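You operate a simulated robot arm through the tools that you are given. There is no shell and no other tool. Be economical: measure what you need, move in short steps, check, and stop when the job is done.

Carry out the task below with a simulated two-armed robot. There is one attempt and no reset: what you move stays moved.

## Task
Fill the jug to the green line from the water bottle, holding the bottle to unscrew and cap it.
Fine: bottle back where it stood, jug left in its place. Set down upright: water bottle.

It is judged by the outcome, as a careful person would: the job done as asked, and still so three seconds after it is handed in. It fails if anything else is knocked over, pushed out of place, dropped, spilled or broken. A push-on lid holds only when it is set on centred and level and pressed home; a screw cap is set on level and turned clockwise until tight.

## Robot
Two 6-joint arms with two-finger parallel grippers on one trunk, on a base that drives. Base frame: it is fixed to the floor where the robot stands at the start and does not move with it; the origin is under the middle of the robot, x ahead of it, y to its left, z up; the surface under the hand at the start is at about z = 800. Readings come in mm, rad, newtons and seconds.
The left shoulder is at the start at [60, 187, 1197], the right one opposite. With the tool pointing down near the work surface each hand reaches from about 100 to 600 mm from the robot's upright axis, wherever it stands, measured 20 degrees to its own side. Places, roughly: boiler bench top [500, -200, 800]. Payload 1.57 kg a hand.
The TCP of each hand is the grasp point between the finger pads, 30 mm short of the fingertips. In the tool frame z runs along the fingers and y along their closing line. Largest opening 110 mm; finger width 24, thickness 12; the body of the gripper, 48 by 112 mm, starts 78 mm behind the TCP.
Orientation is that of the tool frame in the base frame, as a unit quaternion [x, y, z, w]. With the fingers straight down and closing along the base's y, the tool's x points along the base's -x, its y along +y and its z along -z.

## Interface
- The arms move only by the tool servo_tool. It takes "left_targets", "right_targets" or both (then of equal length, played together; a hand with none holds still); each is a list of rows, each a list of 7 numbers: the opening, from 0 (shut) to 1 (fully open), then the shift along the tool's x, y, z in mm, then the turn, a rotation vector about the tool's x, y, z in rad. In form: [[claw, dx, dy, dz, ax, ay, az], ...]. A call has 1 to 10 rows; each row is the pose to reach, as a shift and turn from the pose commanded when the call began, along the tool's axes at that moment. Each row takes 0.2 s and may step no farther than 50 mm and 0.15 rad from the row before; otherwise, or with a gripper value out of range, the whole call is refused. Where a pose cannot be reached the arm comes as near as it can. A force on the tool above 40 N (or 10 N above the force at the start of the call, whichever is more), or a blocked arm, ends the call early, and 0.2 s more pass. The fingers move at their own pace (about 153 mm/s each) and stop on an object; they squeeze with about 23 N. The grip force told is the motor's: it shows also when the fingers shut on nothing. Time passes only in rows, and 0.2 s behind the last, so rows that repeat a pose let the fingers close. It gives the time, the measured TCP pose, the force on the tool (base axes), the opening and the grip force at its end, in the units of the frame above (readings bear some noise), with the torque about the TCP (base axes, N m) and any sound that the robot's microphone picked up, and new pictures: "pictures" is both (left out), scene, wrist or none (wrist: the cameras of the hands that moved).
- Cameras (640 x 400 px; columns grow to the right, rows downward): "scene" is now at [11.5, -13.5, 1731.7]; the picture's right is [-0.14, -0.99, 0.00], its down [-0.80, 0.12, -0.58] and it looks along [0.58, -0.08, -0.81] (base axes); focal length 255 px, centre (320, 200). "left" rides on the left gripper at [70, -16, -141] in its tool frame; the picture's right is [0.23, 0.97, 0.00], its down [-0.86, 0.20, -0.48] and it looks along [-0.47, 0.11, 0.88] (tool axes); focal length 222 px, centre (320, 200). "right" rides on the right gripper at [70, 16, -141] in its tool frame; the picture's right is [-0.23, 0.97, 0.00], its down [-0.86, -0.20, -0.48] and it looks along [-0.47, -0.11, 0.88] (tool axes); focal length 222 px, centre (320, 200). There is no depth. A picture from a camera that has moved, and an enlarged one, comes with that camera's place and axes in the base frame and with its lens.
- slide_trunk(by): slides the trunk up (or, below 0, down) by that many mm; the arms and the scene camera ride with it, the base frame stays. It gives what a move gives, with no picture.
- steer(legs): drives the robot by 1 to 6 legs, each [ahead, left, turn to the left] in mm, mm and rad, along the robot's own axes; the way and the turn of a leg run together, so that a leg with both is an arc; at most 1500 mm and 3.142 rad a leg. The arms and the cameras ride along, it lands a little off, and it stops where it bumps. It gives what a move gives, and a new picture of the scene camera.
- turn_head(pan, tilt): turns the head with the scene camera to pan (to the left, within 1.501 rad either way) and tilt (down, from -0.506 to 1.204), counted from straight ahead of the robot. It gives what a move gives, and a new picture of the scene camera.
- zoom(camera, box): a new picture of the part [left, top, right, bottom] of that camera's present view, enlarged. The clock stands still meanwhile.
- hand_in(): hands the job in; it is judged then, once.

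Work in short steps. Places have to be worked out from the pictures, the camera data and where the tool is seen: move nearer, look again, correct. Check each grasp and each placing, and mend what went wrong. You have 120 turns and 260 pictures in all, those below and enlarged ones among them. Open the grippers and draw the arms clear of the work before you hand the job in, unless the task says otherwise; then end with one line.

The tools are called after "Call:" as a command line: name --argument value ..., lists and objects as JSON in quotes. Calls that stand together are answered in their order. servo_tool: Moves the arms, as the interface text tells. Its arguments: {"type":"object","properties":{"left_targets":{"type":"array","items":{"type":"array","items":{"type":"number"}}},"right_targets":{"type":"array","items":{"type":"array","items":{"type":"number"}}},"pictures":{"type":"string","enum":["both","scene","wrist","none"]}},"required":[]} The other tools are called the same way: slide_trunk (by) slides the trunk up or down; steer (legs) drives the base; turn_head (pan, tilt) turns the head that bears the scene camera; zoom (camera, box) takes an enlarged picture of a part of a camera's view; hand_in () hands the job in.

At the start:

```text
time: 0.0
left_tool_pos: [406.5, -12.6, 1287.4]
left_tcp_rot: [0.0, 1.0, 0.0, 0.0]
left_force: [-0.2, 0.3, 0.7]
left_moment: [-0.02, -0.03, -0.01]
left_opening: 110.2
left_grasp_force: 0.1
right_tool_pos: [430.0, -385.9, 1310.8]
right_tcp_rot: [0.0, 1.0, 0.001, 0.0]
right_force: [-0.2, -0.4, 1.0]
right_moment: [-0.01, 0.0, -0.03]
right_opening: 109.9
right_grasp_force: 0.0
trunk travel left (down, up): [-825.0, 165.0]
robot x, y, heading: [-1.0, -2.5, -0.002]
head pan, tilt: [-0.143, 0.949]
```

scene: 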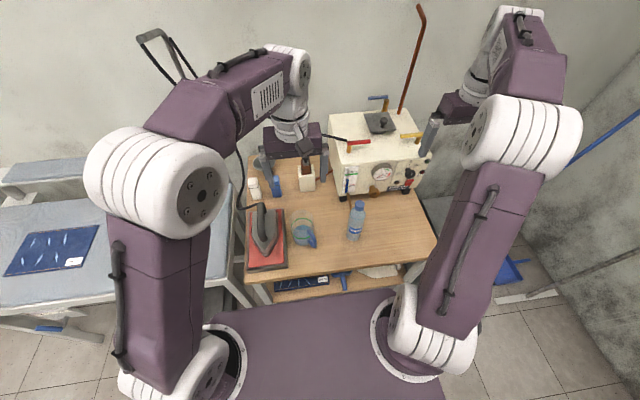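
right: 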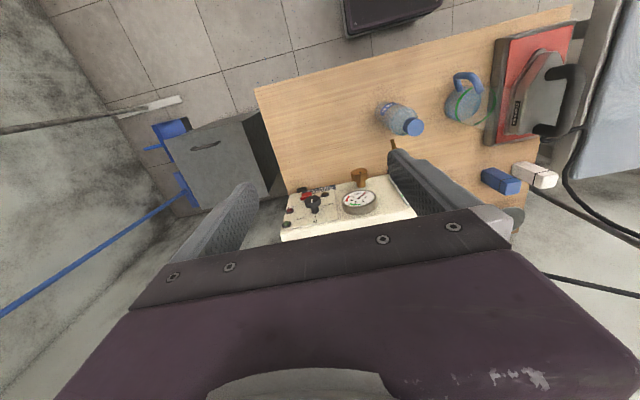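
left: 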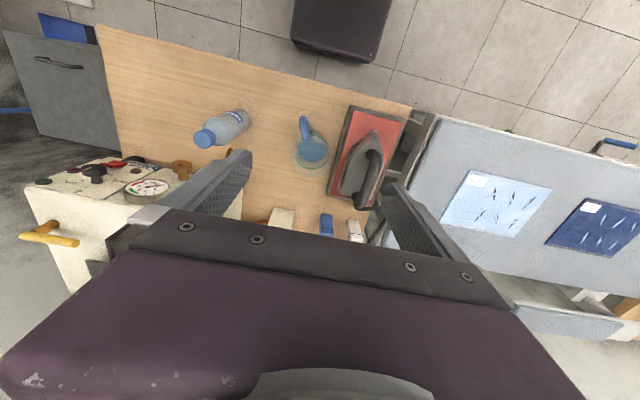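

I'll look closer at the bottle and jug first.

Call:
zoom --camera "scene" --box '[270, 180, 390, 255]'

Call:
zoom --camera "left" --box '[180, 80, 372, 200]'

Call:
zoom --camera "right" --box '[360, 50, 520, 150]'

```text
5.33 times, centred on (330, 218) of scene
camera zoom: at [11.5, -13.5, 1731.7], right [-0.14, -0.99, 0.0], down [-0.8, 0.12, -0.58], along [0.58, -0.08, -0.81], focal length 1358 px, centre (267, 107)
```

zoom: 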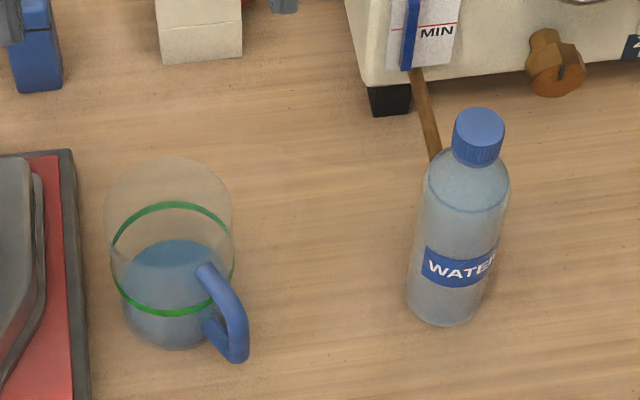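

```text
3.33 times, centred on (276, 140) of left
camera zoom: at [336.1, -27.7, 1428.5], right [-0.23, 0.97, 0.0], down [0.86, 0.2, 0.48], along [0.47, 0.11, -0.88], focal length 740 px, centre (467, 400)
```

zoom: 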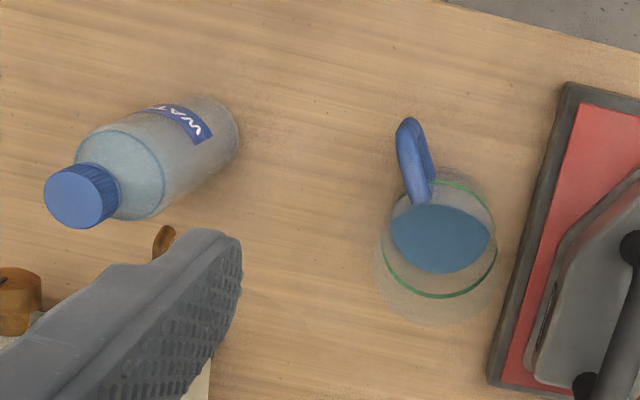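

```text
4.00 times, centred on (440, 100) of right
camera zoom: at [359.1, -369.2, 1453.6], right [0.23, 0.97, 0.0], down [0.86, -0.2, 0.48], along [0.47, -0.11, -0.88], focal length 888 px, centre (-160, 600)
```

zoom: 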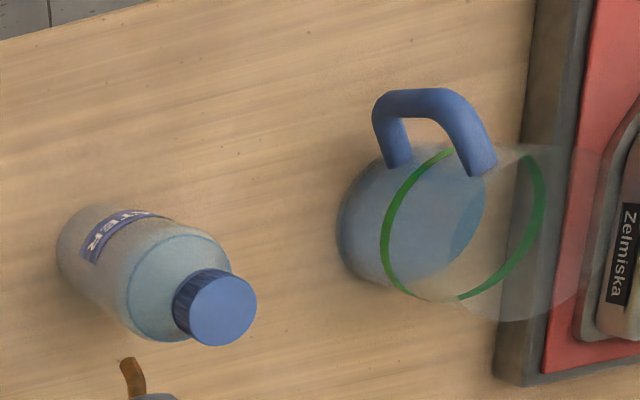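

Bottle is near [485, -217], about 62 mm in diameter and 210 mm tall. The jug is near [507, -11], with its rim at about z = 930 and the green line at about z = 866. I bring the right hand down in front of the bottle with the tool pitched about 20° below horizontal.

Call:
servo_tool --right_targets '[[1, 10, 17, 38, 0, -0.122, 0], [1, 20, 34, 76, 0, -0.244, 0], [1, 30, 51, 114, 0, -0.366, 0], [1, 40, 68, 152, 0, -0.488, 0], [1, 50, 85, 190, 0, -0.61, 0], [1, 60, 102, 228, 0, -0.732, 0], [1, 70, 119, 266, 0, -0.854, 0], [1, 80, 136, 304, 0, -0.976, 0], [1, 90, 153, 345, 0, -1.098, 0], [1, 100, 169, 385, 0, -1.22, 0]]'

```text
time: 2.4
left_tool_pos: [412.0, -13.2, 1284.0]
left_tcp_rot: [0.001, 1.0, 0.0, -0.003]
left_force: [0.3, -0.8, -0.1]
left_moment: [0.01, 0.04, 0.0]
left_opening: 109.9
left_grasp_force: 0.0
right_tool_pos: [527.5, -242.9, 1106.0]
right_tcp_rot: [0.045, 0.773, 0.11, 0.624]
right_force: [0.3, -0.3, -0.9]
right_moment: [0.02, -0.01, 0.0]
right_opening: 110.1
right_grasp_force: 0.1
right hand out of reach, approached as far as the arm can: row 5, 6, 7, 8, 9, 10
trunk travel left (down, up): [-825.0, 165.0]
robot x, y, heading: [2.3, 0.2, 0.004]
head pan, tilt: [-0.143, 0.949]
stopped in row 10 (right hand): the arm was blocked; the commanded pose is now the measured one
camera scene: at [19.1, -14.0, 1731.7], right [-0.14, -0.99, 0.0], down [-0.81, 0.12, -0.58], along [0.57, -0.08, -0.82], focal length 255 px, centre (320, 200)
camera right: at [372.8, -229.0, 1072.1], right [-0.01, 0.9, 0.44], down [-0.27, -0.43, 0.87], along [0.96, -0.1, 0.25], focal length 222 px, centre (320, 200)
```

scene: 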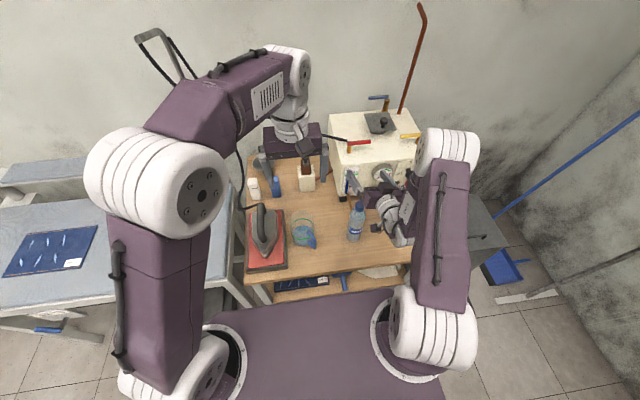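
right: 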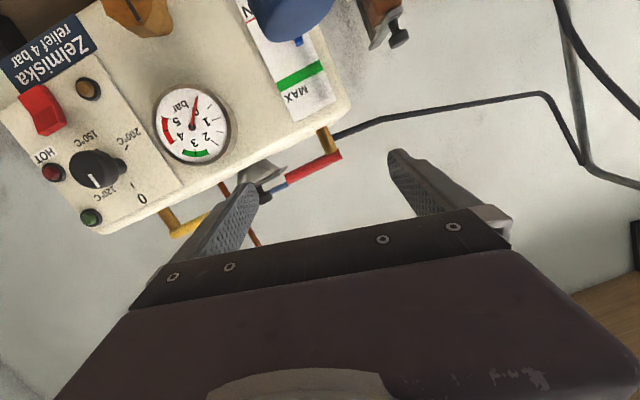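

The horizontal pose is too close to the body, so the arm folded up and blocked. I back the base off by 250 mm, which also carries the right hand back over clear space.

Call:
steer --legs '[[-250, 0, 0]]'

```text
time: 4.2
left_tool_pos: [157.0, -12.7, 1286.9]
left_tcp_rot: [0.001, 1.0, 0.001, -0.001]
left_force: [-0.9, 0.5, 0.4]
left_moment: [0.0, 0.0, -0.02]
left_opening: 109.9
left_grasp_force: 0.3
right_tool_pos: [273.5, -242.9, 1105.8]
right_tcp_rot: [0.045, 0.772, 0.11, 0.624]
right_force: [0.4, 0.3, 0.0]
right_moment: [0.01, 0.0, 0.02]
right_opening: 109.9
right_grasp_force: 0.0
trunk travel left (down, up): [-825.0, 165.0]
robot x, y, heading: [-250.0, 1.5, 0.002]
head pan, tilt: [-0.143, 0.949]
camera scene: at [-237.1, -13.7, 1731.6], right [-0.14, -0.99, 0.0], down [-0.81, 0.12, -0.58], along [0.58, -0.08, -0.81], focal length 255 px, centre (320, 200)
```

scene: 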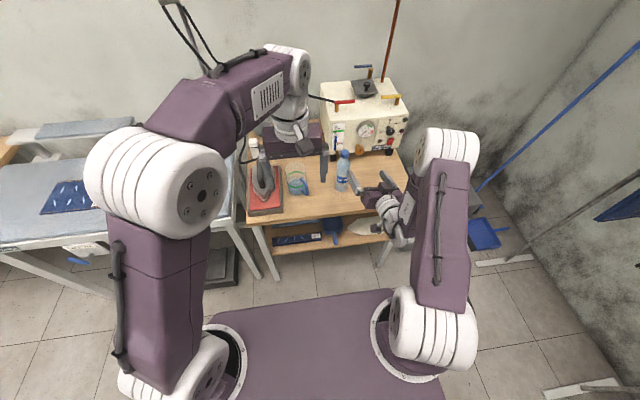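

The right hand sits at body-relative x ≈ 523. I bring it to a level pre-grasp pose at [345, -217, 925], still pitched 20° down.

Call:
servo_tool --right_targets '[[1, 27, -3.5, 18, 0.022, 0.023, -0.033], [1, 54, -7, 36, 0.043, 0.045, -0.067], [1, 81, -10, 54, 0.065, 0.068, -0.1], [1, 108, -14, 72, 0.086, 0.091, -0.133], [1, 135, -17, 90, 0.108, 0.113, -0.167], [1, 162.5, -20.5, 108, 0.129, 0.136, -0.2], [1, 162.5, -20.5, 108, 0.129, 0.136, -0.2]]'

```text
time: 5.8
left_tool_pos: [153.5, -12.0, 1287.4]
left_tcp_rot: [0.001, 1.0, 0.0, 0.0]
left_force: [-0.3, 0.2, -0.5]
left_moment: [0.02, -0.02, -0.01]
left_opening: 109.9
left_grasp_force: 0.0
right_tool_pos: [380.9, -248.3, 927.9]
right_tcp_rot: [0.015, 0.819, 0.042, 0.572]
right_force: [-0.2, 1.0, -1.5]
right_moment: [0.0, 0.0, -0.03]
right_opening: 110.0
right_grasp_force: 0.1
right hand out of reach, approached as far as the arm can: row 1, 2, 3, 4, 5, 6, 7
trunk travel left (down, up): [-825.0, 165.0]
robot x, y, heading: [-254.2, -2.5, -0.0]
head pan, tilt: [-0.143, 0.949]
camera scene: at [-240.1, -13.6, 1731.7], right [-0.14, -0.99, 0.0], down [-0.8, 0.12, -0.58], along [0.58, -0.08, -0.81], focal length 255 px, centre (320, 200)
camera right: at [222.0, -234.6, 914.1], right [0.06, 0.95, 0.3], down [-0.15, -0.29, 0.95], along [0.99, -0.1, 0.13], focal length 222 px, centre (320, 200)
```

scene: 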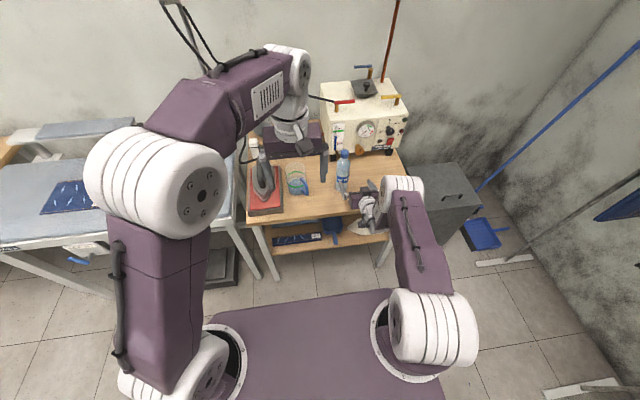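
right: 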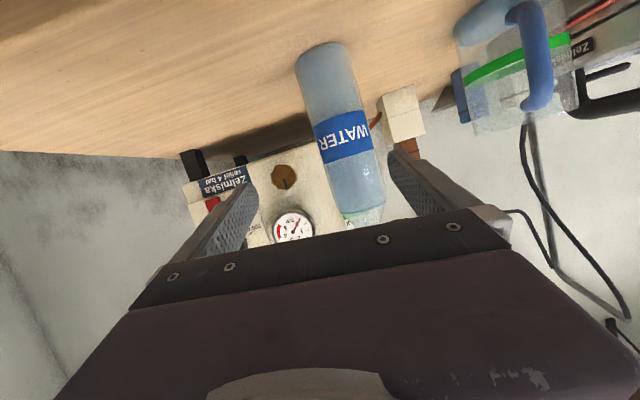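

From this wrist view the bottle is at about [487, -213] with the label at z ≈ 890. The hand is at the near edge of its reach. I nudge forward a little to see whether the commanded pose becomes reachable.

Call:
servo_tool --right_targets '[[1, -4.3, 0, 41, 0, 0, 0], [1, -4.3, 0, 41, 0, 0, 0]]' --pictures "wrist"

```text
time: 6.4
left_tool_pos: [155.3, -14.3, 1287.1]
left_tcp_rot: [0.0, 1.0, 0.0, 0.0]
left_force: [-1.0, 0.9, -0.2]
left_moment: [-0.01, -0.01, 0.0]
left_opening: 109.9
left_grasp_force: 0.0
right_tool_pos: [420.6, -245.5, 917.8]
right_tcp_rot: [0.015, 0.819, 0.042, 0.572]
right_force: [-0.2, 0.0, 0.5]
right_moment: [-0.01, 0.01, -0.04]
right_opening: 110.1
right_grasp_force: 0.1
trunk travel left (down, up): [-825.0, 165.0]
robot x, y, heading: [-251.3, -0.9, -0.006]
head pan, tilt: [-0.143, 0.949]
camera right: at [261.9, -232.2, 904.1], right [0.06, 0.95, 0.3], down [-0.15, -0.29, 0.95], along [0.99, -0.1, 0.13], focal length 222 px, centre (320, 200)
```

right: 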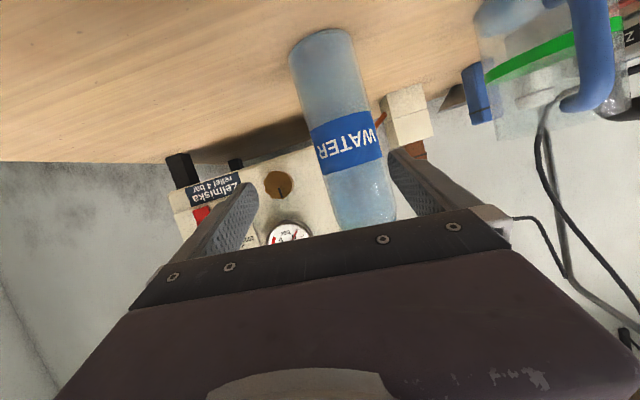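

The command follows the reached pose. The bottle is now judged to be at [485, -212]. I centre the hand laterally, level it, and lower it to z = 890.

Call:
servo_tool --right_targets '[[1, 15, 16, 4, 0.026, 0, -0.036], [1, 30, 31.6, 7.6, 0.0516, -0.003, -0.073], [1, 30, 31.6, 7.6, 0.0516, -0.003, -0.073]]' --pictures "wrist"

```text
time: 7.2
left_tool_pos: [156.0, -13.3, 1286.1]
left_tcp_rot: [0.0, 1.0, 0.0, 0.0]
left_force: [-0.6, -0.1, 0.4]
left_moment: [-0.01, -0.02, 0.0]
left_opening: 110.1
left_grasp_force: 0.0
right_tool_pos: [427.5, -250.4, 883.4]
right_tcp_rot: [-0.01, 0.819, 0.014, 0.573]
right_force: [0.0, -1.0, -0.4]
right_moment: [0.02, -0.03, 0.03]
right_opening: 109.9
right_grasp_force: 0.0
right hand out of reach, approached as far as the arm can: row 1, 2, 3
trunk travel left (down, up): [-825.0, 165.0]
robot x, y, heading: [-252.1, -1.0, 0.0]
head pan, tilt: [-0.143, 0.949]
camera right: at [268.0, -239.3, 868.3], right [0.05, 0.97, 0.22], down [-0.15, -0.21, 0.97], along [0.99, -0.08, 0.14], focal length 222 px, centre (320, 200)
```

right: 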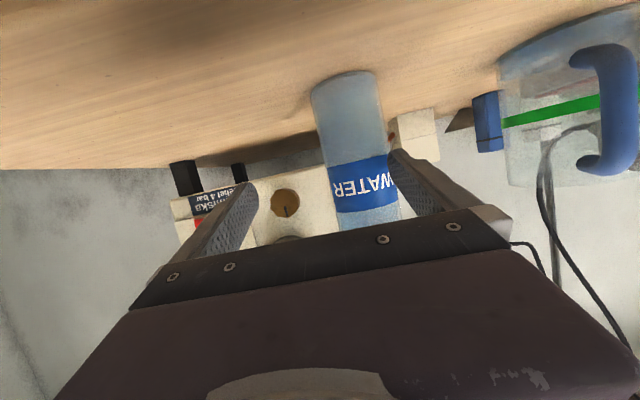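

The near and inner side of the reach is limiting again. I move the base back 60 mm, then left 40 mm, so the hand lines up and the arm works farther out.

Call:
steer --legs '[[-60, 0, 0], [0, 40, 0]]'

Call:
servo_tool --right_targets '[[1, 0, 0, 15, 0, 0, 0], [1, 0, 0, 15, 0.02, 0, -0.02]]' --pictures "wrist"

```text
time: 8.7
left_tool_pos: [97.9, 18.5, 1285.8]
left_tcp_rot: [0.001, 1.0, 0.002, -0.002]
left_force: [0.3, -0.6, -0.4]
left_moment: [0.09, 0.05, 0.07]
left_opening: 109.9
left_grasp_force: 0.1
right_tool_pos: [367.9, -216.4, 879.2]
right_tcp_rot: [-0.008, 0.82, 0.016, 0.573]
right_force: [-0.3, -0.1, -0.7]
right_moment: [0.01, -0.01, 0.04]
right_opening: 110.0
right_grasp_force: 0.0
trunk travel left (down, up): [-825.0, 165.0]
robot x, y, heading: [-311.8, 41.3, -0.002]
head pan, tilt: [-0.143, 0.949]
camera scene: at [-295.7, 15.7, 1731.5], right [-0.14, -0.99, -0.01], down [-0.81, 0.12, -0.58], along [0.57, -0.08, -0.81], focal length 255 px, centre (320, 200)
```

scene: 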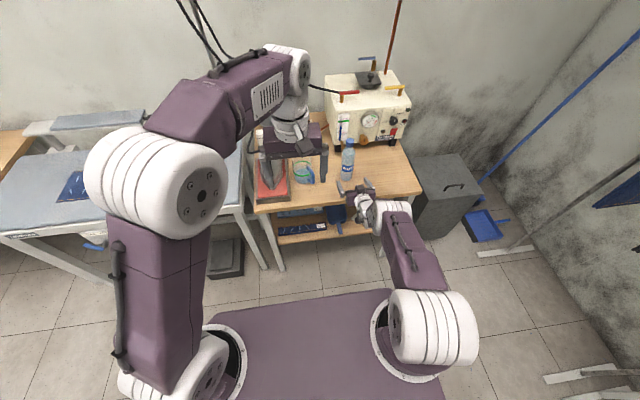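

```text
time: 9.3
left_tool_pos: [96.3, 24.6, 1287.2]
left_tcp_rot: [0.0, 1.0, 0.001, -0.001]
left_force: [0.5, -0.4, 0.4]
left_moment: [0.01, 0.02, 0.0]
left_opening: 110.1
left_grasp_force: 0.0
right_tool_pos: [381.4, -215.5, 876.4]
right_tcp_rot: [-0.015, 0.82, 0.002, 0.572]
right_force: [-0.4, -0.6, -0.8]
right_moment: [0.03, 0.0, -0.01]
right_opening: 110.0
right_grasp_force: 0.0
trunk travel left (down, up): [-825.0, 165.0]
robot x, y, heading: [-312.6, 37.5, -0.001]
head pan, tilt: [-0.143, 0.949]
camera right: at [221.9, -203.3, 861.6], right [0.05, 0.98, 0.2], down [-0.15, -0.19, 0.97], along [0.99, -0.08, 0.14], focal length 222 px, centre (320, 200)
```

right: 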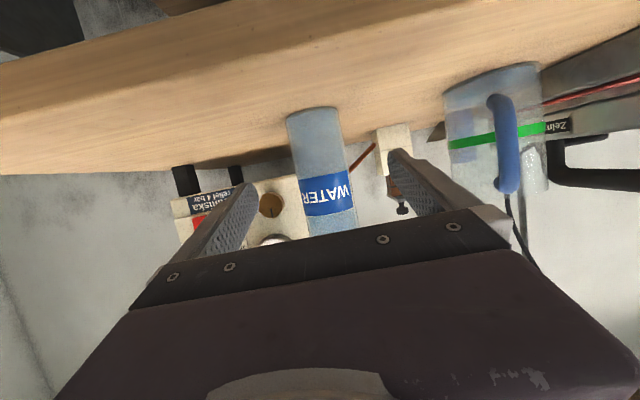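

Bottle and hand are aligned (bottle y ≈ -211). I advance to the bottle axis and rise to z ≈ 890, still open.

Call:
servo_tool --right_targets '[[1, -15, 0.3, 20, 0.01, 0, 0.01], [1, -27, 0.6, 42, 0.02, 0, 0.02], [1, -36, 1, 64, 0.02, 0, 0.022], [1, -46.6, 1.2, 86, 0.02, 0, 0.022], [1, -46.6, 1.2, 86, 0.02, 0, 0.022]]'

```text
time: 10.5
left_tool_pos: [93.3, 25.7, 1287.2]
left_tcp_rot: [0.001, 1.0, -0.001, 0.0]
left_force: [-0.3, -0.1, -0.2]
left_moment: [0.01, 0.01, 0.0]
left_opening: 109.8
left_grasp_force: 0.1
right_tool_pos: [427.3, -204.7, 919.5]
right_tcp_rot: [0.003, 0.819, -0.002, 0.574]
right_force: [0.1, -0.3, 0.1]
right_moment: [-0.02, 0.0, -0.03]
right_opening: 110.1
right_grasp_force: 0.1
right hand out of reach, approached as far as the arm can: row 2, 3, 4, 5
trunk travel left (down, up): [-825.0, 165.0]
robot x, y, heading: [-311.9, 40.7, -0.001]
head pan, tilt: [-0.143, 0.949]
camera scene: at [-300.4, 25.4, 1731.7], right [-0.14, -0.99, 0.0], down [-0.8, 0.12, -0.58], along [0.58, -0.08, -0.81], focal length 255 px, centre (320, 200)
camera right: at [268.9, -187.7, 903.7], right [0.08, 0.97, 0.21], down [-0.16, -0.2, 0.97], along [0.98, -0.12, 0.14], focal length 222 px, centre (320, 200)
```

scene: 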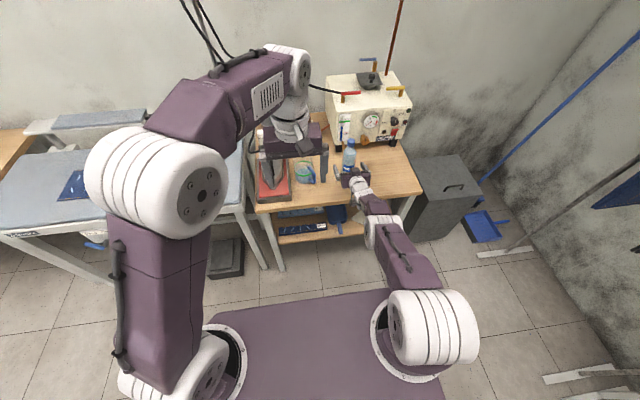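
right: 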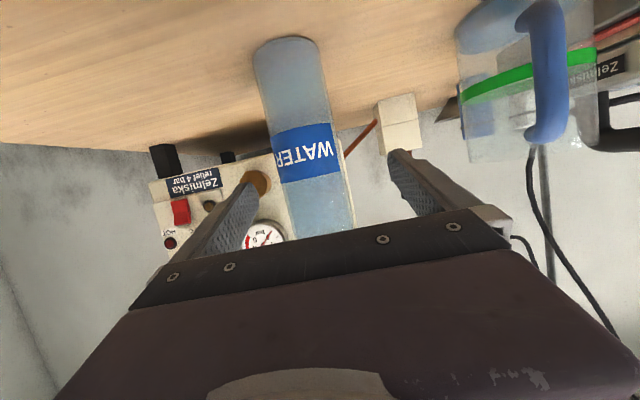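

The far limit sits at about 740 mm from the body at this height. With the hand aligned I let the trunk and base do the last approach: down 20 mm, then forward 50 and right 6.

Call:
slide_trunk --by -20

Call:
steer --legs '[[25, -6, 0]]'

Call:
zoom --camera "right" --box '[140, 0, 540, 250]'

```text
time: 11.2
left_tool_pos: [93.9, 27.2, 1266.0]
left_tcp_rot: [0.001, 1.0, 0.001, 0.0]
left_force: [-1.0, 0.0, 0.0]
left_moment: [-0.01, 0.0, 0.03]
left_opening: 109.9
left_grasp_force: 0.1
right_tool_pos: [427.0, -205.7, 898.6]
right_tcp_rot: [0.003, 0.819, -0.003, 0.574]
right_force: [-0.1, 0.2, -0.1]
right_moment: [0.03, 0.02, -0.03]
right_opening: 109.7
right_grasp_force: 0.1
trunk travel left (down, up): [-805.0, 185.0]
robot x, y, heading: [-311.3, 40.2, -0.001]
head pan, tilt: [-0.143, 0.949]
```

```text
time: 12.0
left_tool_pos: [112.3, 21.7, 1269.5]
left_tcp_rot: [0.001, 1.0, 0.0, 0.003]
left_force: [0.0, -0.6, 0.4]
left_moment: [-0.03, -0.1, -0.01]
left_opening: 110.2
left_grasp_force: 0.1
right_tool_pos: [447.1, -210.0, 903.4]
right_tcp_rot: [0.002, 0.817, -0.003, 0.576]
right_force: [-0.9, 0.0, -0.4]
right_moment: [0.01, 0.0, -0.01]
right_opening: 110.2
right_grasp_force: 0.0
trunk travel left (down, up): [-805.0, 185.0]
robot x, y, heading: [-284.8, 31.1, -0.001]
head pan, tilt: [-0.143, 0.949]
camera scene: at [-284.3, 21.9, 1711.8], right [-0.14, -0.99, 0.0], down [-0.8, 0.12, -0.59], along [0.58, -0.08, -0.81], focal length 255 px, centre (320, 200)
```

scene: 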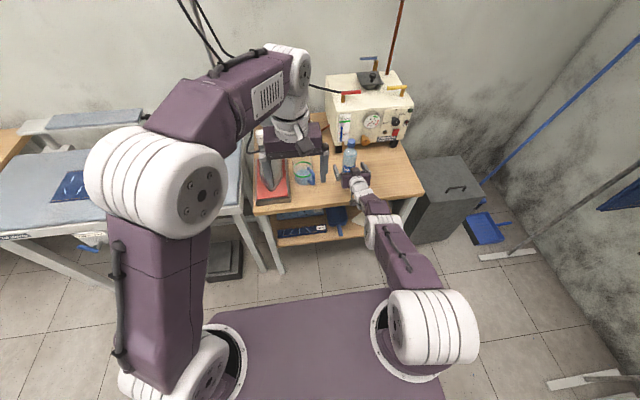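

```text
1.60 times, centred on (340, 125) of right
camera zoom: at [289.4, -192.5, 887.2], right [0.08, 0.97, 0.21], down [-0.16, -0.2, 0.97], along [0.98, -0.12, 0.14], focal length 355 px, centre (288, 320)
```

zoom: 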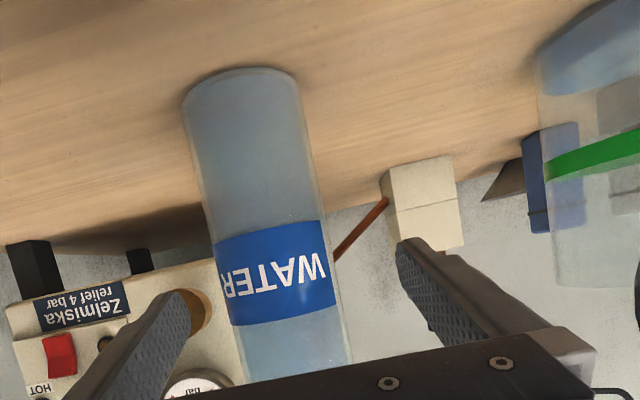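

The bottle sits slightly to the right between the fingers (y ≈ -215). I drive forward 30 and right 4 to bring the pads to its axis.

Call:
steer --legs '[[32, -4, 0]]'

Call:
zoom --camera "right" --box '[140, 0, 540, 250]'

```text
time: 12.8
left_tool_pos: [145.3, 17.5, 1269.3]
left_tcp_rot: [0.0, 1.0, -0.001, 0.002]
left_force: [-0.6, -0.3, 0.8]
left_moment: [-0.01, -0.05, 0.0]
left_opening: 110.1
left_grasp_force: 0.0
right_tool_pos: [479.6, -215.7, 903.5]
right_tcp_rot: [0.003, 0.818, -0.003, 0.575]
right_force: [-0.9, -0.2, 0.7]
right_moment: [-0.02, -0.03, 0.01]
right_opening: 109.7
right_grasp_force: 0.1
trunk travel left (down, up): [-805.0, 185.0]
robot x, y, heading: [-255.7, 32.3, -0.003]
head pan, tilt: [-0.143, 0.949]
camera scene: at [-252.0, 16.7, 1711.8], right [-0.14, -0.99, 0.0], down [-0.8, 0.12, -0.59], along [0.58, -0.08, -0.81], focal length 255 px, centre (320, 200)
```

scene: 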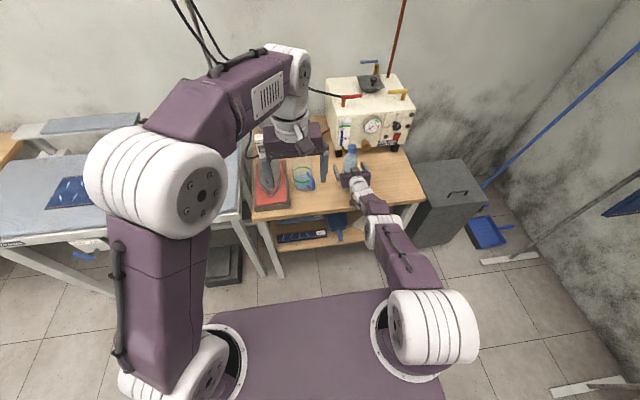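

```text
1.60 times, centred on (340, 125) of right
camera zoom: at [321.2, -197.3, 886.7], right [0.08, 0.97, 0.21], down [-0.16, -0.2, 0.97], along [0.98, -0.12, 0.14], focal length 355 px, centre (288, 320)
```

zoom: 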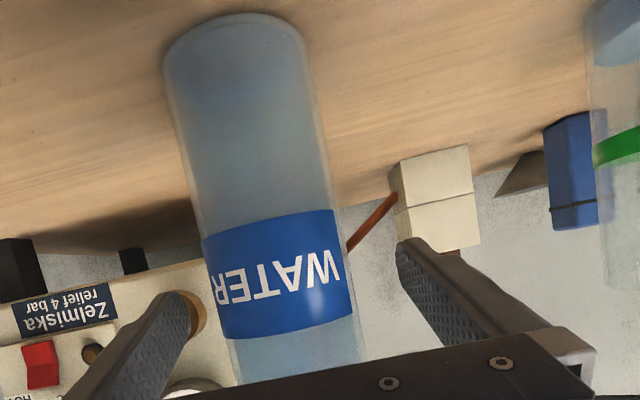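

Hand and bottle are centred within about 2 mm. I close the right grip now.

Call:
servo_tool --right_targets '[[0, 0, 0, 0, 0, 0, 0], [0, 0, 0, 0, 0, 0, 0], [0, 0, 0, 0, 0, 0, 0], [0, 0, 0, 0, 0, 0, 0]]' --pictures "wrist"

Call:
zoom --camera "scene" --box '[280, 130, 400, 205]'

```text
time: 13.8
left_tool_pos: [150.8, 16.0, 1267.6]
left_tcp_rot: [0.0, 1.0, 0.0, 0.0]
left_force: [-0.1, 0.5, 0.3]
left_moment: [0.0, 0.0, 0.01]
left_opening: 109.9
left_grasp_force: 0.0
right_tool_pos: [482.5, -214.4, 899.1]
right_tcp_rot: [0.002, 0.82, -0.002, 0.572]
right_force: [0.5, -0.1, -0.8]
right_moment: [0.02, -0.03, 0.0]
right_opening: 58.5
right_grasp_force: 23.0
trunk travel left (down, up): [-805.0, 185.0]
robot x, y, heading: [-254.7, 29.9, -0.006]
head pan, tilt: [-0.143, 0.949]
camera right: at [324.9, -197.8, 883.3], right [0.08, 0.97, 0.21], down [-0.16, -0.2, 0.97], along [0.98, -0.12, 0.14], focal length 222 px, centre (320, 200)
```

right: 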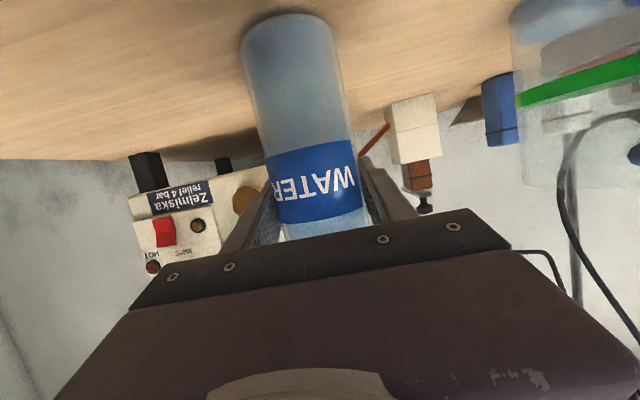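

```text
5.33 times, centred on (340, 168) of scene
camera zoom: at [-243.8, 15.6, 1711.6], right [-0.14, -0.99, 0.0], down [-0.8, 0.12, -0.58], along [0.58, -0.08, -0.81], focal length 1358 px, centre (213, 373)
```

zoom: 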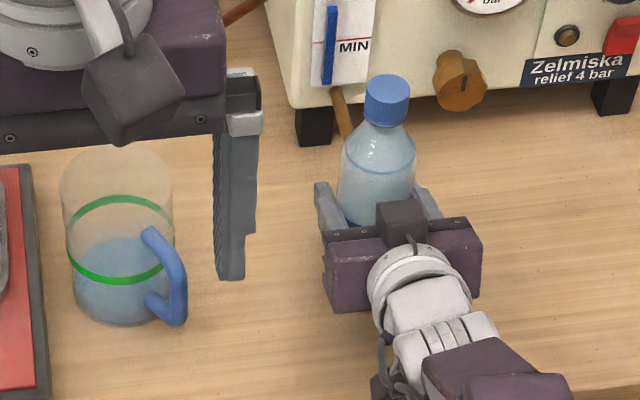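

The grip is firm: 58.5 mm opening, 23 N, TCP [482.5, -214.4, 899]. The left hand can't reach the cap here, so I lift the bottle with the trunk and back away from the pipe. Then I'll bring the bottle to the robot's midline.

Call:
slide_trunk --by 30

Call:
steer --legs '[[-70, 0, 0]]'

```text
time: 14.6
left_tool_pos: [150.5, 16.6, 1296.5]
left_tcp_rot: [0.0, 1.0, 0.0, 0.0]
left_force: [-0.4, -0.4, 0.0]
left_moment: [0.01, 0.03, 0.0]
left_opening: 110.1
left_grasp_force: 0.1
right_tool_pos: [483.8, -214.6, 930.1]
right_tcp_rot: [0.003, 0.82, -0.003, 0.573]
right_force: [-0.4, 0.5, -3.7]
right_moment: [0.02, -0.02, -0.04]
right_opening: 58.7
right_grasp_force: 23.1
trunk travel left (down, up): [-835.0, 155.0]
robot x, y, heading: [-258.9, 32.5, -0.004]
head pan, tilt: [-0.143, 0.949]
```

```text
time: 15.6
left_tool_pos: [88.4, 15.6, 1294.4]
left_tcp_rot: [0.001, 1.0, 0.001, -0.003]
left_force: [1.3, 0.3, 0.1]
left_moment: [-0.01, 0.04, -0.02]
left_opening: 110.0
left_grasp_force: 0.0
right_tool_pos: [418.3, -215.4, 925.6]
right_tcp_rot: [0.003, 0.821, -0.003, 0.571]
right_force: [1.2, -1.1, -5.5]
right_moment: [0.0, -0.07, -0.02]
right_opening: 58.6
right_grasp_force: 23.6
trunk travel left (down, up): [-835.0, 155.0]
robot x, y, heading: [-327.6, 28.3, -0.002]
head pan, tilt: [-0.143, 0.949]
camera scene: at [-303.9, 15.3, 1741.5], right [-0.14, -0.99, 0.0], down [-0.81, 0.12, -0.58], along [0.57, -0.08, -0.82], focal length 255 px, centre (320, 200)
```

scene: 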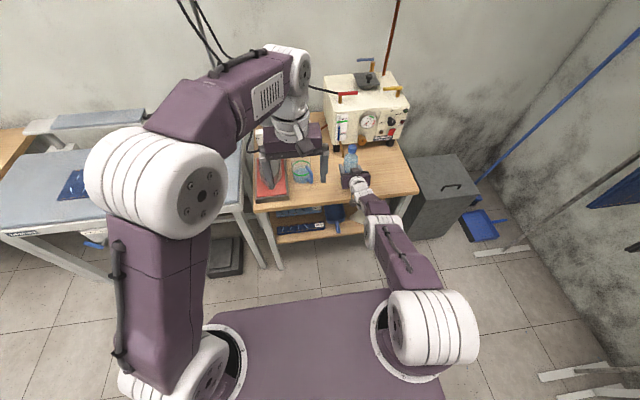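

The bottle is held, at about 0.5 kg. I swing it toward the midline with the hand yawed about 40° left, keeping it upright.

Call:
servo_tool --right_targets '[[0, 9, 32, -24, -0.094, 0, -0.034], [0, 17, 64, -47, -0.188, 0, -0.068], [0, 26, 96, -71, -0.282, 0, -0.102], [0, 34, 128, -95, -0.376, 0, -0.137], [0, 43, 160, -118, -0.47, 0, -0.171], [0, 52, 192, -142, -0.564, 0, -0.205], [0, 60.5, 224, -166, -0.658, 0, -0.239], [0, 60.5, 224, -166, -0.658, 0, -0.239]]'

```text
time: 17.4
left_tool_pos: [83.1, 15.0, 1298.3]
left_tcp_rot: [0.001, 1.0, 0.0, -0.001]
left_force: [0.0, -0.6, 0.3]
left_moment: [0.0, 0.0, -0.02]
left_opening: 109.9
left_grasp_force: 0.0
right_tool_pos: [269.5, 8.6, 922.0]
right_tcp_rot: [-0.278, 0.771, 0.198, 0.538]
right_force: [0.6, 0.3, -5.2]
right_moment: [0.02, -0.01, 0.01]
right_opening: 58.5
right_grasp_force: 23.0
right hand out of reach, approached as far as the arm can: row 4, 5, 6, 7, 8
trunk travel left (down, up): [-835.0, 155.0]
robot x, y, heading: [-325.9, 29.1, -0.008]
head pan, tilt: [-0.143, 0.949]
camera scene: at [-311.9, 15.5, 1741.6], right [-0.14, -0.99, 0.0], down [-0.8, 0.12, -0.58], along [0.58, -0.08, -0.81], focal length 255 px, centre (320, 200)
camera right: at [137.6, -79.8, 907.8], right [-0.56, 0.8, 0.22], down [0.01, -0.26, 0.97], along [0.83, 0.55, 0.13], focal length 222 px, centre (320, 200)
```

scene: 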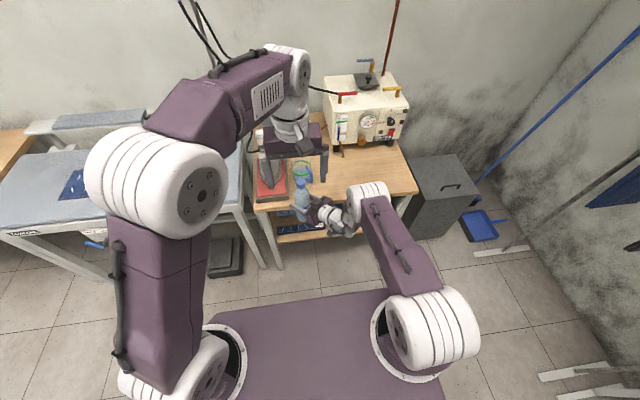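
right: 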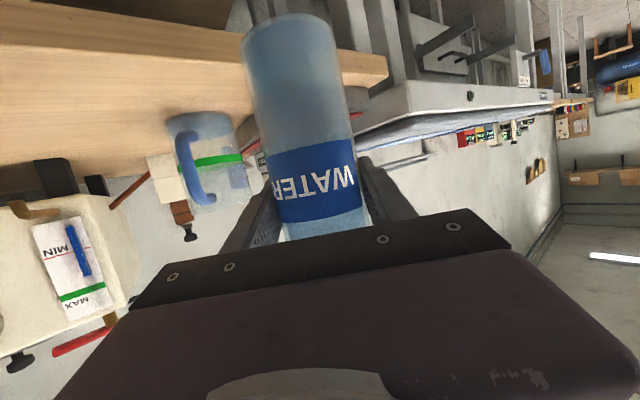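

The bottle is upright at body-relative [595, -20]. I bring it 45 mm nearer and 25 mm left, and meanwhile bring the left hand above the cap, pre-turned clockwise so it has a long unscrewing stroke.

Call:
servo_tool --right_targets '[[0, 2, 16, -6, -0.047, 0, -0.017], [0, 4, 32, -12, -0.094, 0, -0.034], [0, 6.6, 48, -17.3, -0.141, 0, -0.051], [0, 6.6, 48, -17.3, -0.141, 0, -0.051], [0, 6.6, 48, -17.3, -0.141, 0, -0.051], [0, 6.6, 48, -17.3, -0.141, 0, -0.051], [0, 6.6, 48, -17.3, -0.141, 0, -0.051], [0, 6.6, 48, -17.3, -0.141, 0, -0.051], [0, 6.6, 48, -17.3, -0.141, 0, -0.051]]' --left_targets '[[1, -18, 2, 21, 0, 0, 0.15], [1, -36, 5, 42, 0, 0, 0.3], [1, -54, 7, 63, 0, 0, 0.45], [1, -71, 10, 84, 0, 0, 0.6], [1, -89, 12, 105, 0, 0, 0.75], [1, -107, 14, 126, 0, 0, 0.9], [1, -125, 17, 147, 0, 0, 1.05], [1, -142, 19, 168, 0, 0, 1.2], [1, -142, 19, 168, 0, 0, 1.2]]'

```text
time: 19.4
left_tool_pos: [223.4, 34.6, 1129.4]
left_tcp_rot: [0.567, 0.824, 0.0, 0.0]
left_force: [0.4, 0.0, 0.2]
left_moment: [0.02, -0.04, 0.0]
left_opening: 109.6
left_grasp_force: 0.0
right_tool_pos: [239.7, 34.0, 919.6]
right_tcp_rot: [-0.335, 0.748, 0.237, 0.521]
right_force: [0.3, 0.0, -4.2]
right_moment: [0.0, -0.03, 0.02]
right_opening: 58.7
right_grasp_force: 23.1
right hand out of reach, approached as far as the arm can: row 1, 2, 3, 4, 5, 6, 7, 8, 9
trunk travel left (down, up): [-835.0, 155.0]
robot x, y, heading: [-327.2, 30.5, -0.006]
head pan, tilt: [-0.143, 0.949]
camera scene: at [-313.4, 15.9, 1741.7], right [-0.14, -0.99, 0.0], down [-0.8, 0.12, -0.58], along [0.58, -0.08, -0.81], focal length 255 px, centre (320, 200)
camera right: at [121.7, -73.4, 904.6], right [-0.68, 0.7, 0.22], down [0.05, -0.25, 0.97], along [0.73, 0.66, 0.14], focal length 222 px, centre (320, 200)
camera left: at [183.0, 95.4, 1269.9], right [0.83, 0.56, 0.0], down [0.49, -0.73, 0.48], along [0.27, -0.4, -0.88], focal length 222 px, centre (320, 200)
```

scene: 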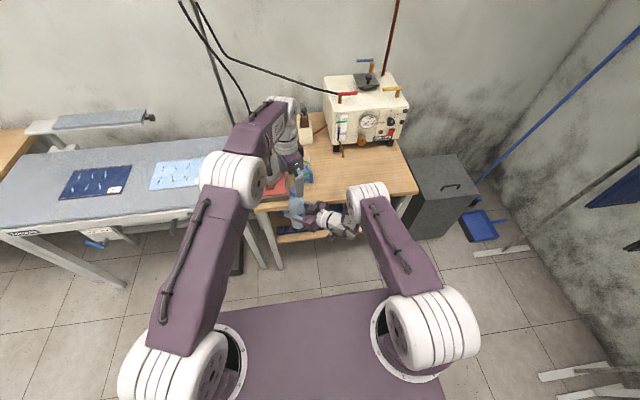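
right: 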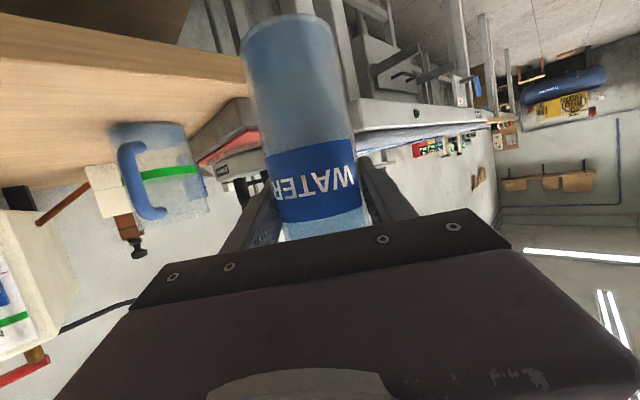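
left: 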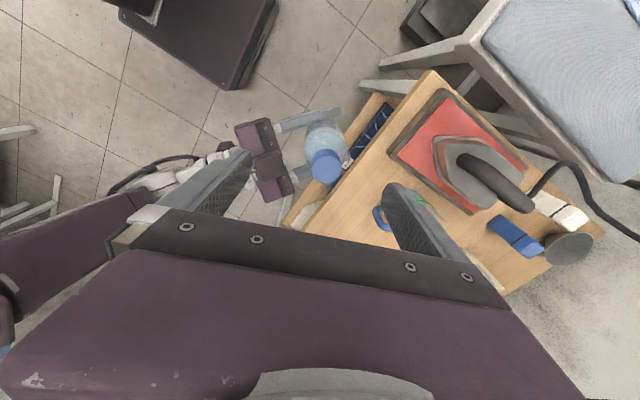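

The left hand reached its place above the bottle, and the bottle is upright at TCP [240, 34]. I zoom in to locate the cap.

Call:
zoom --camera "left" --box '[270, 110, 398, 190]'

```text
5.00 times, centred on (334, 150) of left
camera zoom: at [183.0, 95.4, 1269.9], right [0.83, 0.56, 0.0], down [0.49, -0.73, 0.48], along [0.27, -0.4, -0.88], focal length 1111 px, centre (250, 450)
```

zoom: 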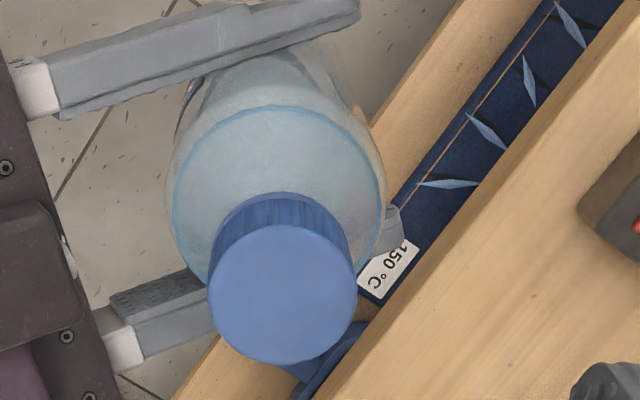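

The cap top is judged to be at about [240, 26, 1032], 34 mm across. I centre the left hand and descend 50 mm, then look again.

Call:
servo_tool --left_targets '[[1, -6, 6, 25, 0, 0, 0], [1, -12.3, 12.4, 50, 0, 0, 0], [1, -12.3, 12.4, 50, 0, 0, 0]]' --pictures "none"

Call:
zoom --camera "left" --box '[190, 110, 478, 290]'

Call:
zoom --camera "scene" --box '[250, 150, 378, 230]'

```text
time: 20.2
left_tool_pos: [239.3, 27.0, 1078.2]
left_tcp_rot: [0.566, 0.824, 0.0, -0.001]
left_force: [-0.1, -0.2, 0.2]
left_moment: [-0.02, -0.03, -0.02]
left_opening: 110.1
left_grasp_force: 0.0
right_tool_pos: [238.6, 33.3, 920.5]
right_tcp_rot: [-0.334, 0.748, 0.237, 0.522]
right_force: [0.3, -0.2, -4.2]
right_moment: [0.04, -0.01, 0.02]
right_opening: 58.8
right_grasp_force: 23.0
trunk travel left (down, up): [-835.0, 155.0]
robot x, y, heading: [-322.6, 31.1, 0.001]
head pan, tilt: [-0.143, 0.949]
```

```text
2.22 times, centred on (334, 200) of left
camera zoom: at [198.6, 88.5, 1220.0], right [0.83, 0.56, 0.0], down [0.49, -0.73, 0.48], along [0.27, -0.4, -0.88], focal length 494 px, centre (289, 200)
```

zoom: 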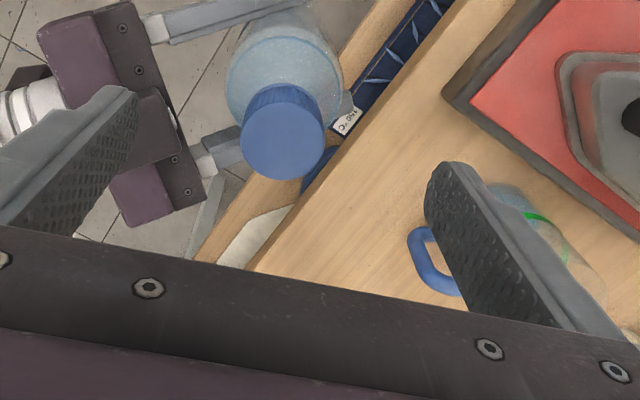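

```text
5.00 times, centred on (314, 190) of scene
camera zoom: at [-313.6, 16.1, 1741.7], right [-0.14, -0.99, 0.0], down [-0.8, 0.12, -0.58], along [0.58, -0.08, -0.81], focal length 1273 px, centre (350, 250)
```

zoom: 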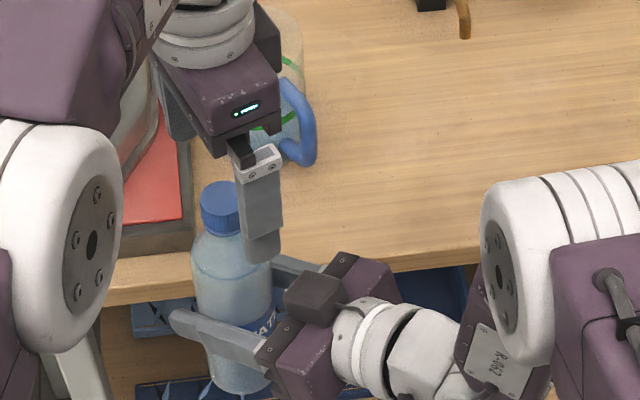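

Cap centre is confirmed at [238, 25.5, 1032]. I descend to wrap the cap with the fingertips just below its lower rim, then close.

Call:
servo_tool --left_targets '[[1, -0.7, -1, 23, 0, 0, 0], [1, -1.2, -2, 46, 0, 0, 0], [1, -1.2, -2, 46, 0, 0, 0], [0, -1.2, -2, 46, 0, 0, 0], [0, -1.2, -2, 46, 0, 0, 0], [0, -1.2, -2, 46, 0, 0, 0], [0, -1.2, -2, 46, 0, 0, 0]]' --pictures "none"

Call:
zoom --camera "left" --box '[190, 110, 478, 290]'

Call:
zoom --camera "scene" --box '[250, 150, 378, 230]'

```text
time: 21.8
left_tool_pos: [238.6, 27.3, 1032.9]
left_tcp_rot: [0.565, 0.825, -0.001, 0.0]
left_force: [-0.2, -0.3, 0.1]
left_moment: [-0.06, -0.01, 0.02]
left_opening: 36.3
left_grasp_force: 22.8
right_tool_pos: [240.0, 33.5, 919.4]
right_tcp_rot: [-0.335, 0.748, 0.238, 0.521]
right_force: [0.7, 0.3, -3.6]
right_moment: [0.06, 0.06, 0.02]
right_opening: 58.7
right_grasp_force: 22.6
trunk travel left (down, up): [-835.0, 155.0]
robot x, y, heading: [-325.8, 31.7, -0.001]
head pan, tilt: [-0.143, 0.949]
```

```text
2.22 times, centred on (334, 200) of left
camera zoom: at [197.0, 86.6, 1173.5], right [0.83, 0.56, 0.0], down [0.49, -0.73, 0.48], along [0.27, -0.4, -0.88], focal length 494 px, centre (289, 200)
```

zoom: 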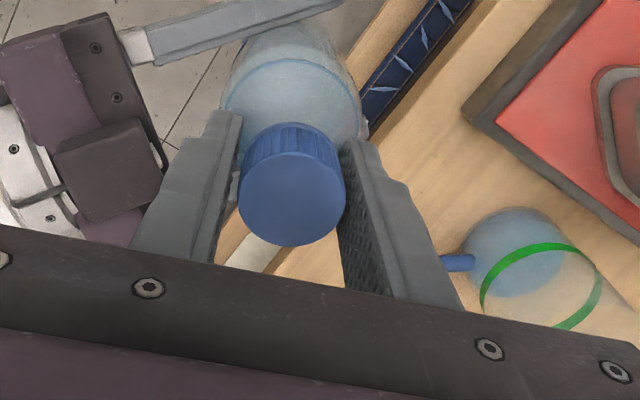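

```text
5.00 times, centred on (314, 190) of scene
camera zoom: at [-312.5, 16.0, 1741.7], right [-0.14, -0.99, 0.0], down [-0.8, 0.12, -0.58], along [0.58, -0.08, -0.81], focal length 1273 px, centre (350, 250)
```

zoom: 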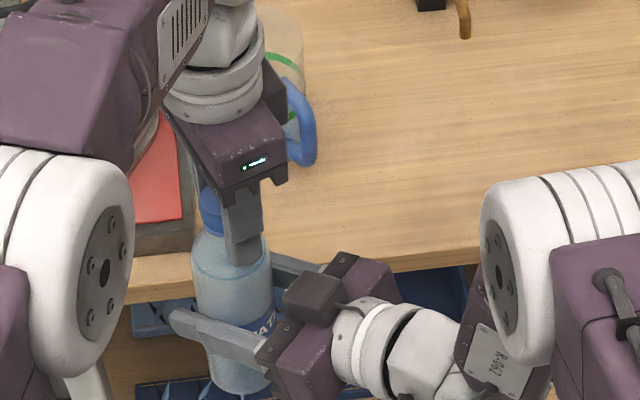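

The cap is gripped (36 mm, 23 N). I turn it counter-clockwise 1.5 rad, rising slightly.

Call:
servo_tool --left_targets '[[0, 0, 0, 0, 0, 0, -0.15], [0, 0, 0, -0.1, 0, 0, -0.3], [0, 0, 0, -0.2, 0, 0, -0.45], [0, 0, 0, -0.2, 0, 0, -0.6], [0, 0, 0, -0.3, 0, 0, -0.75], [0, 0, 0, -0.4, 0, 0, -0.9], [0, 0, 0, -0.5, 0, 0, -1.05], [0, 0, 0, -0.6, 0, 0, -1.2], [0, 0, 0, -0.6, 0, 0, -1.35], [0, 0, 0, -0.7, 0, 0, -1.5]]' --pictures "none"

Call:
zoom --camera "left" --box '[190, 110, 478, 290]'

```text
time: 24.0
left_tool_pos: [237.2, 26.4, 1032.1]
left_tcp_rot: [-0.151, 0.989, 0.001, -0.002]
left_force: [2.6, 12.2, 9.9]
left_moment: [1.05, -0.31, -0.12]
left_opening: 30.7
left_grasp_force: 23.1
right_tool_pos: [240.8, 32.8, 919.7]
right_tcp_rot: [-0.334, 0.748, 0.237, 0.521]
right_force: [-3.3, -12.3, -12.9]
right_moment: [0.41, -0.07, 0.16]
right_opening: 57.3
right_grasp_force: 22.8
trunk travel left (down, up): [-835.0, 155.0]
robot x, y, heading: [-325.3, 31.5, -0.0]
head pan, tilt: [-0.143, 0.949]
```

```text
2.22 times, centred on (334, 200) of left
camera zoom: at [176.1, -8.5, 1174.4], right [-0.51, 0.86, 0.0], down [0.76, 0.44, 0.48], along [0.41, 0.24, -0.88], focal length 494 px, centre (289, 200)
```

zoom: 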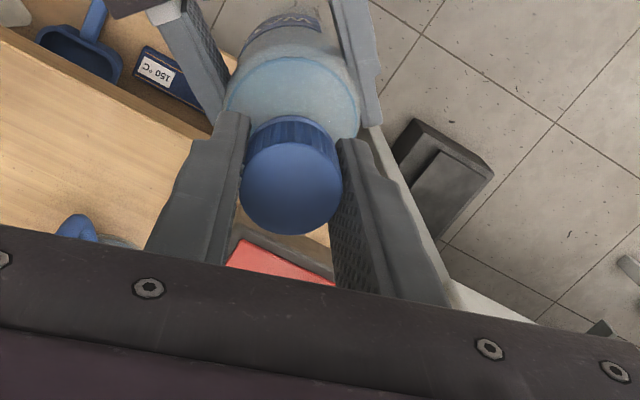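

There's a 12 N side load, so the grip axis is a little off the cap axis. I release to see how cap and bottle sit.

Call:
servo_tool --left_targets '[[0.55, 0, 0, 0, 0, 0, 0], [0.55, 0, 0, 0, 0, 0, 0]]' --pictures "none"

Call:
zoom --camera "left" --box '[190, 110, 478, 290]'

Call:
zoom --camera "scene" --box '[250, 150, 378, 230]'

```text
time: 24.6
left_tool_pos: [238.4, 25.4, 1032.4]
left_tcp_rot: [-0.149, 0.989, 0.0, 0.0]
left_force: [-0.4, -0.1, -0.4]
left_moment: [-0.02, 0.0, 0.0]
left_opening: 60.4
left_grasp_force: 0.1
right_tool_pos: [239.4, 33.9, 920.3]
right_tcp_rot: [-0.336, 0.747, 0.238, 0.522]
right_force: [0.9, 0.3, -3.6]
right_moment: [0.01, -0.03, -0.05]
right_opening: 57.6
right_grasp_force: 23.2
trunk travel left (down, up): [-835.0, 155.0]
robot x, y, heading: [-324.5, 28.0, -0.002]
head pan, tilt: [-0.143, 0.949]
```

```text
2.22 times, centred on (334, 200) of left
camera zoom: at [175.8, -9.1, 1174.6], right [-0.5, 0.86, 0.0], down [0.76, 0.44, 0.48], along [0.41, 0.24, -0.88], focal length 494 px, centre (289, 200)
```

zoom: 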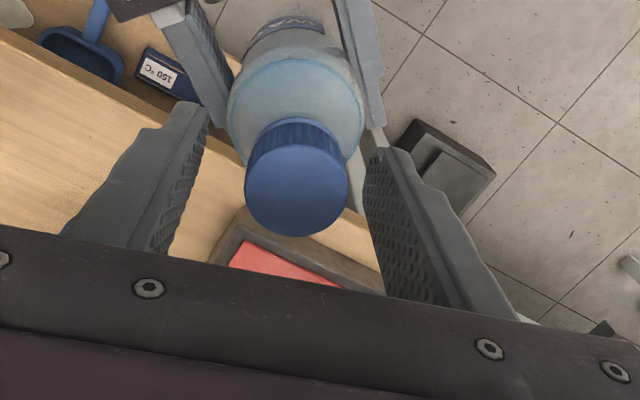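

```text
5.00 times, centred on (314, 190) of scene
camera zoom: at [-312.6, 16.0, 1741.7], right [-0.14, -0.99, 0.0], down [-0.8, 0.12, -0.58], along [0.58, -0.08, -0.81], focal length 1273 px, centre (350, 250)
```

zoom: 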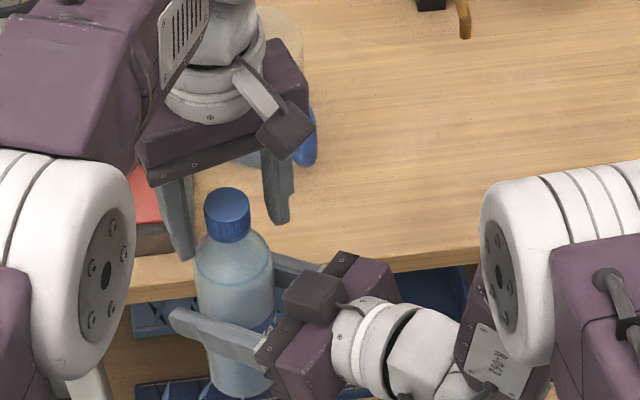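

The bottle may have turned a bit in the right grip. I check with the right camera.

Call:
zoom --camera "right" --box '[140, 0, 540, 250]'

```text
1.60 times, centred on (340, 125) of right
camera zoom: at [122.4, -73.2, 904.7], right [-0.68, 0.7, 0.22], down [0.05, -0.25, 0.97], along [0.73, 0.66, 0.14], focal length 355 px, centre (288, 320)
```

zoom: 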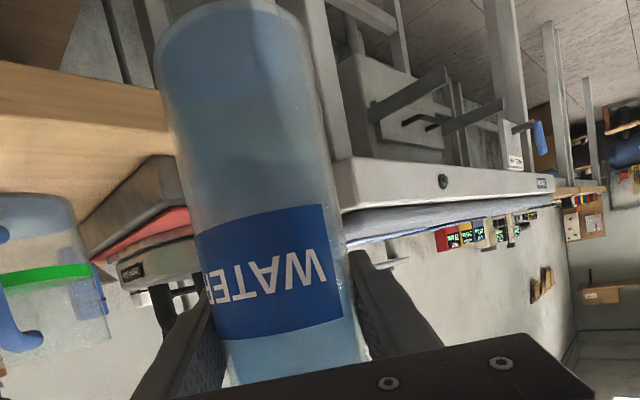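

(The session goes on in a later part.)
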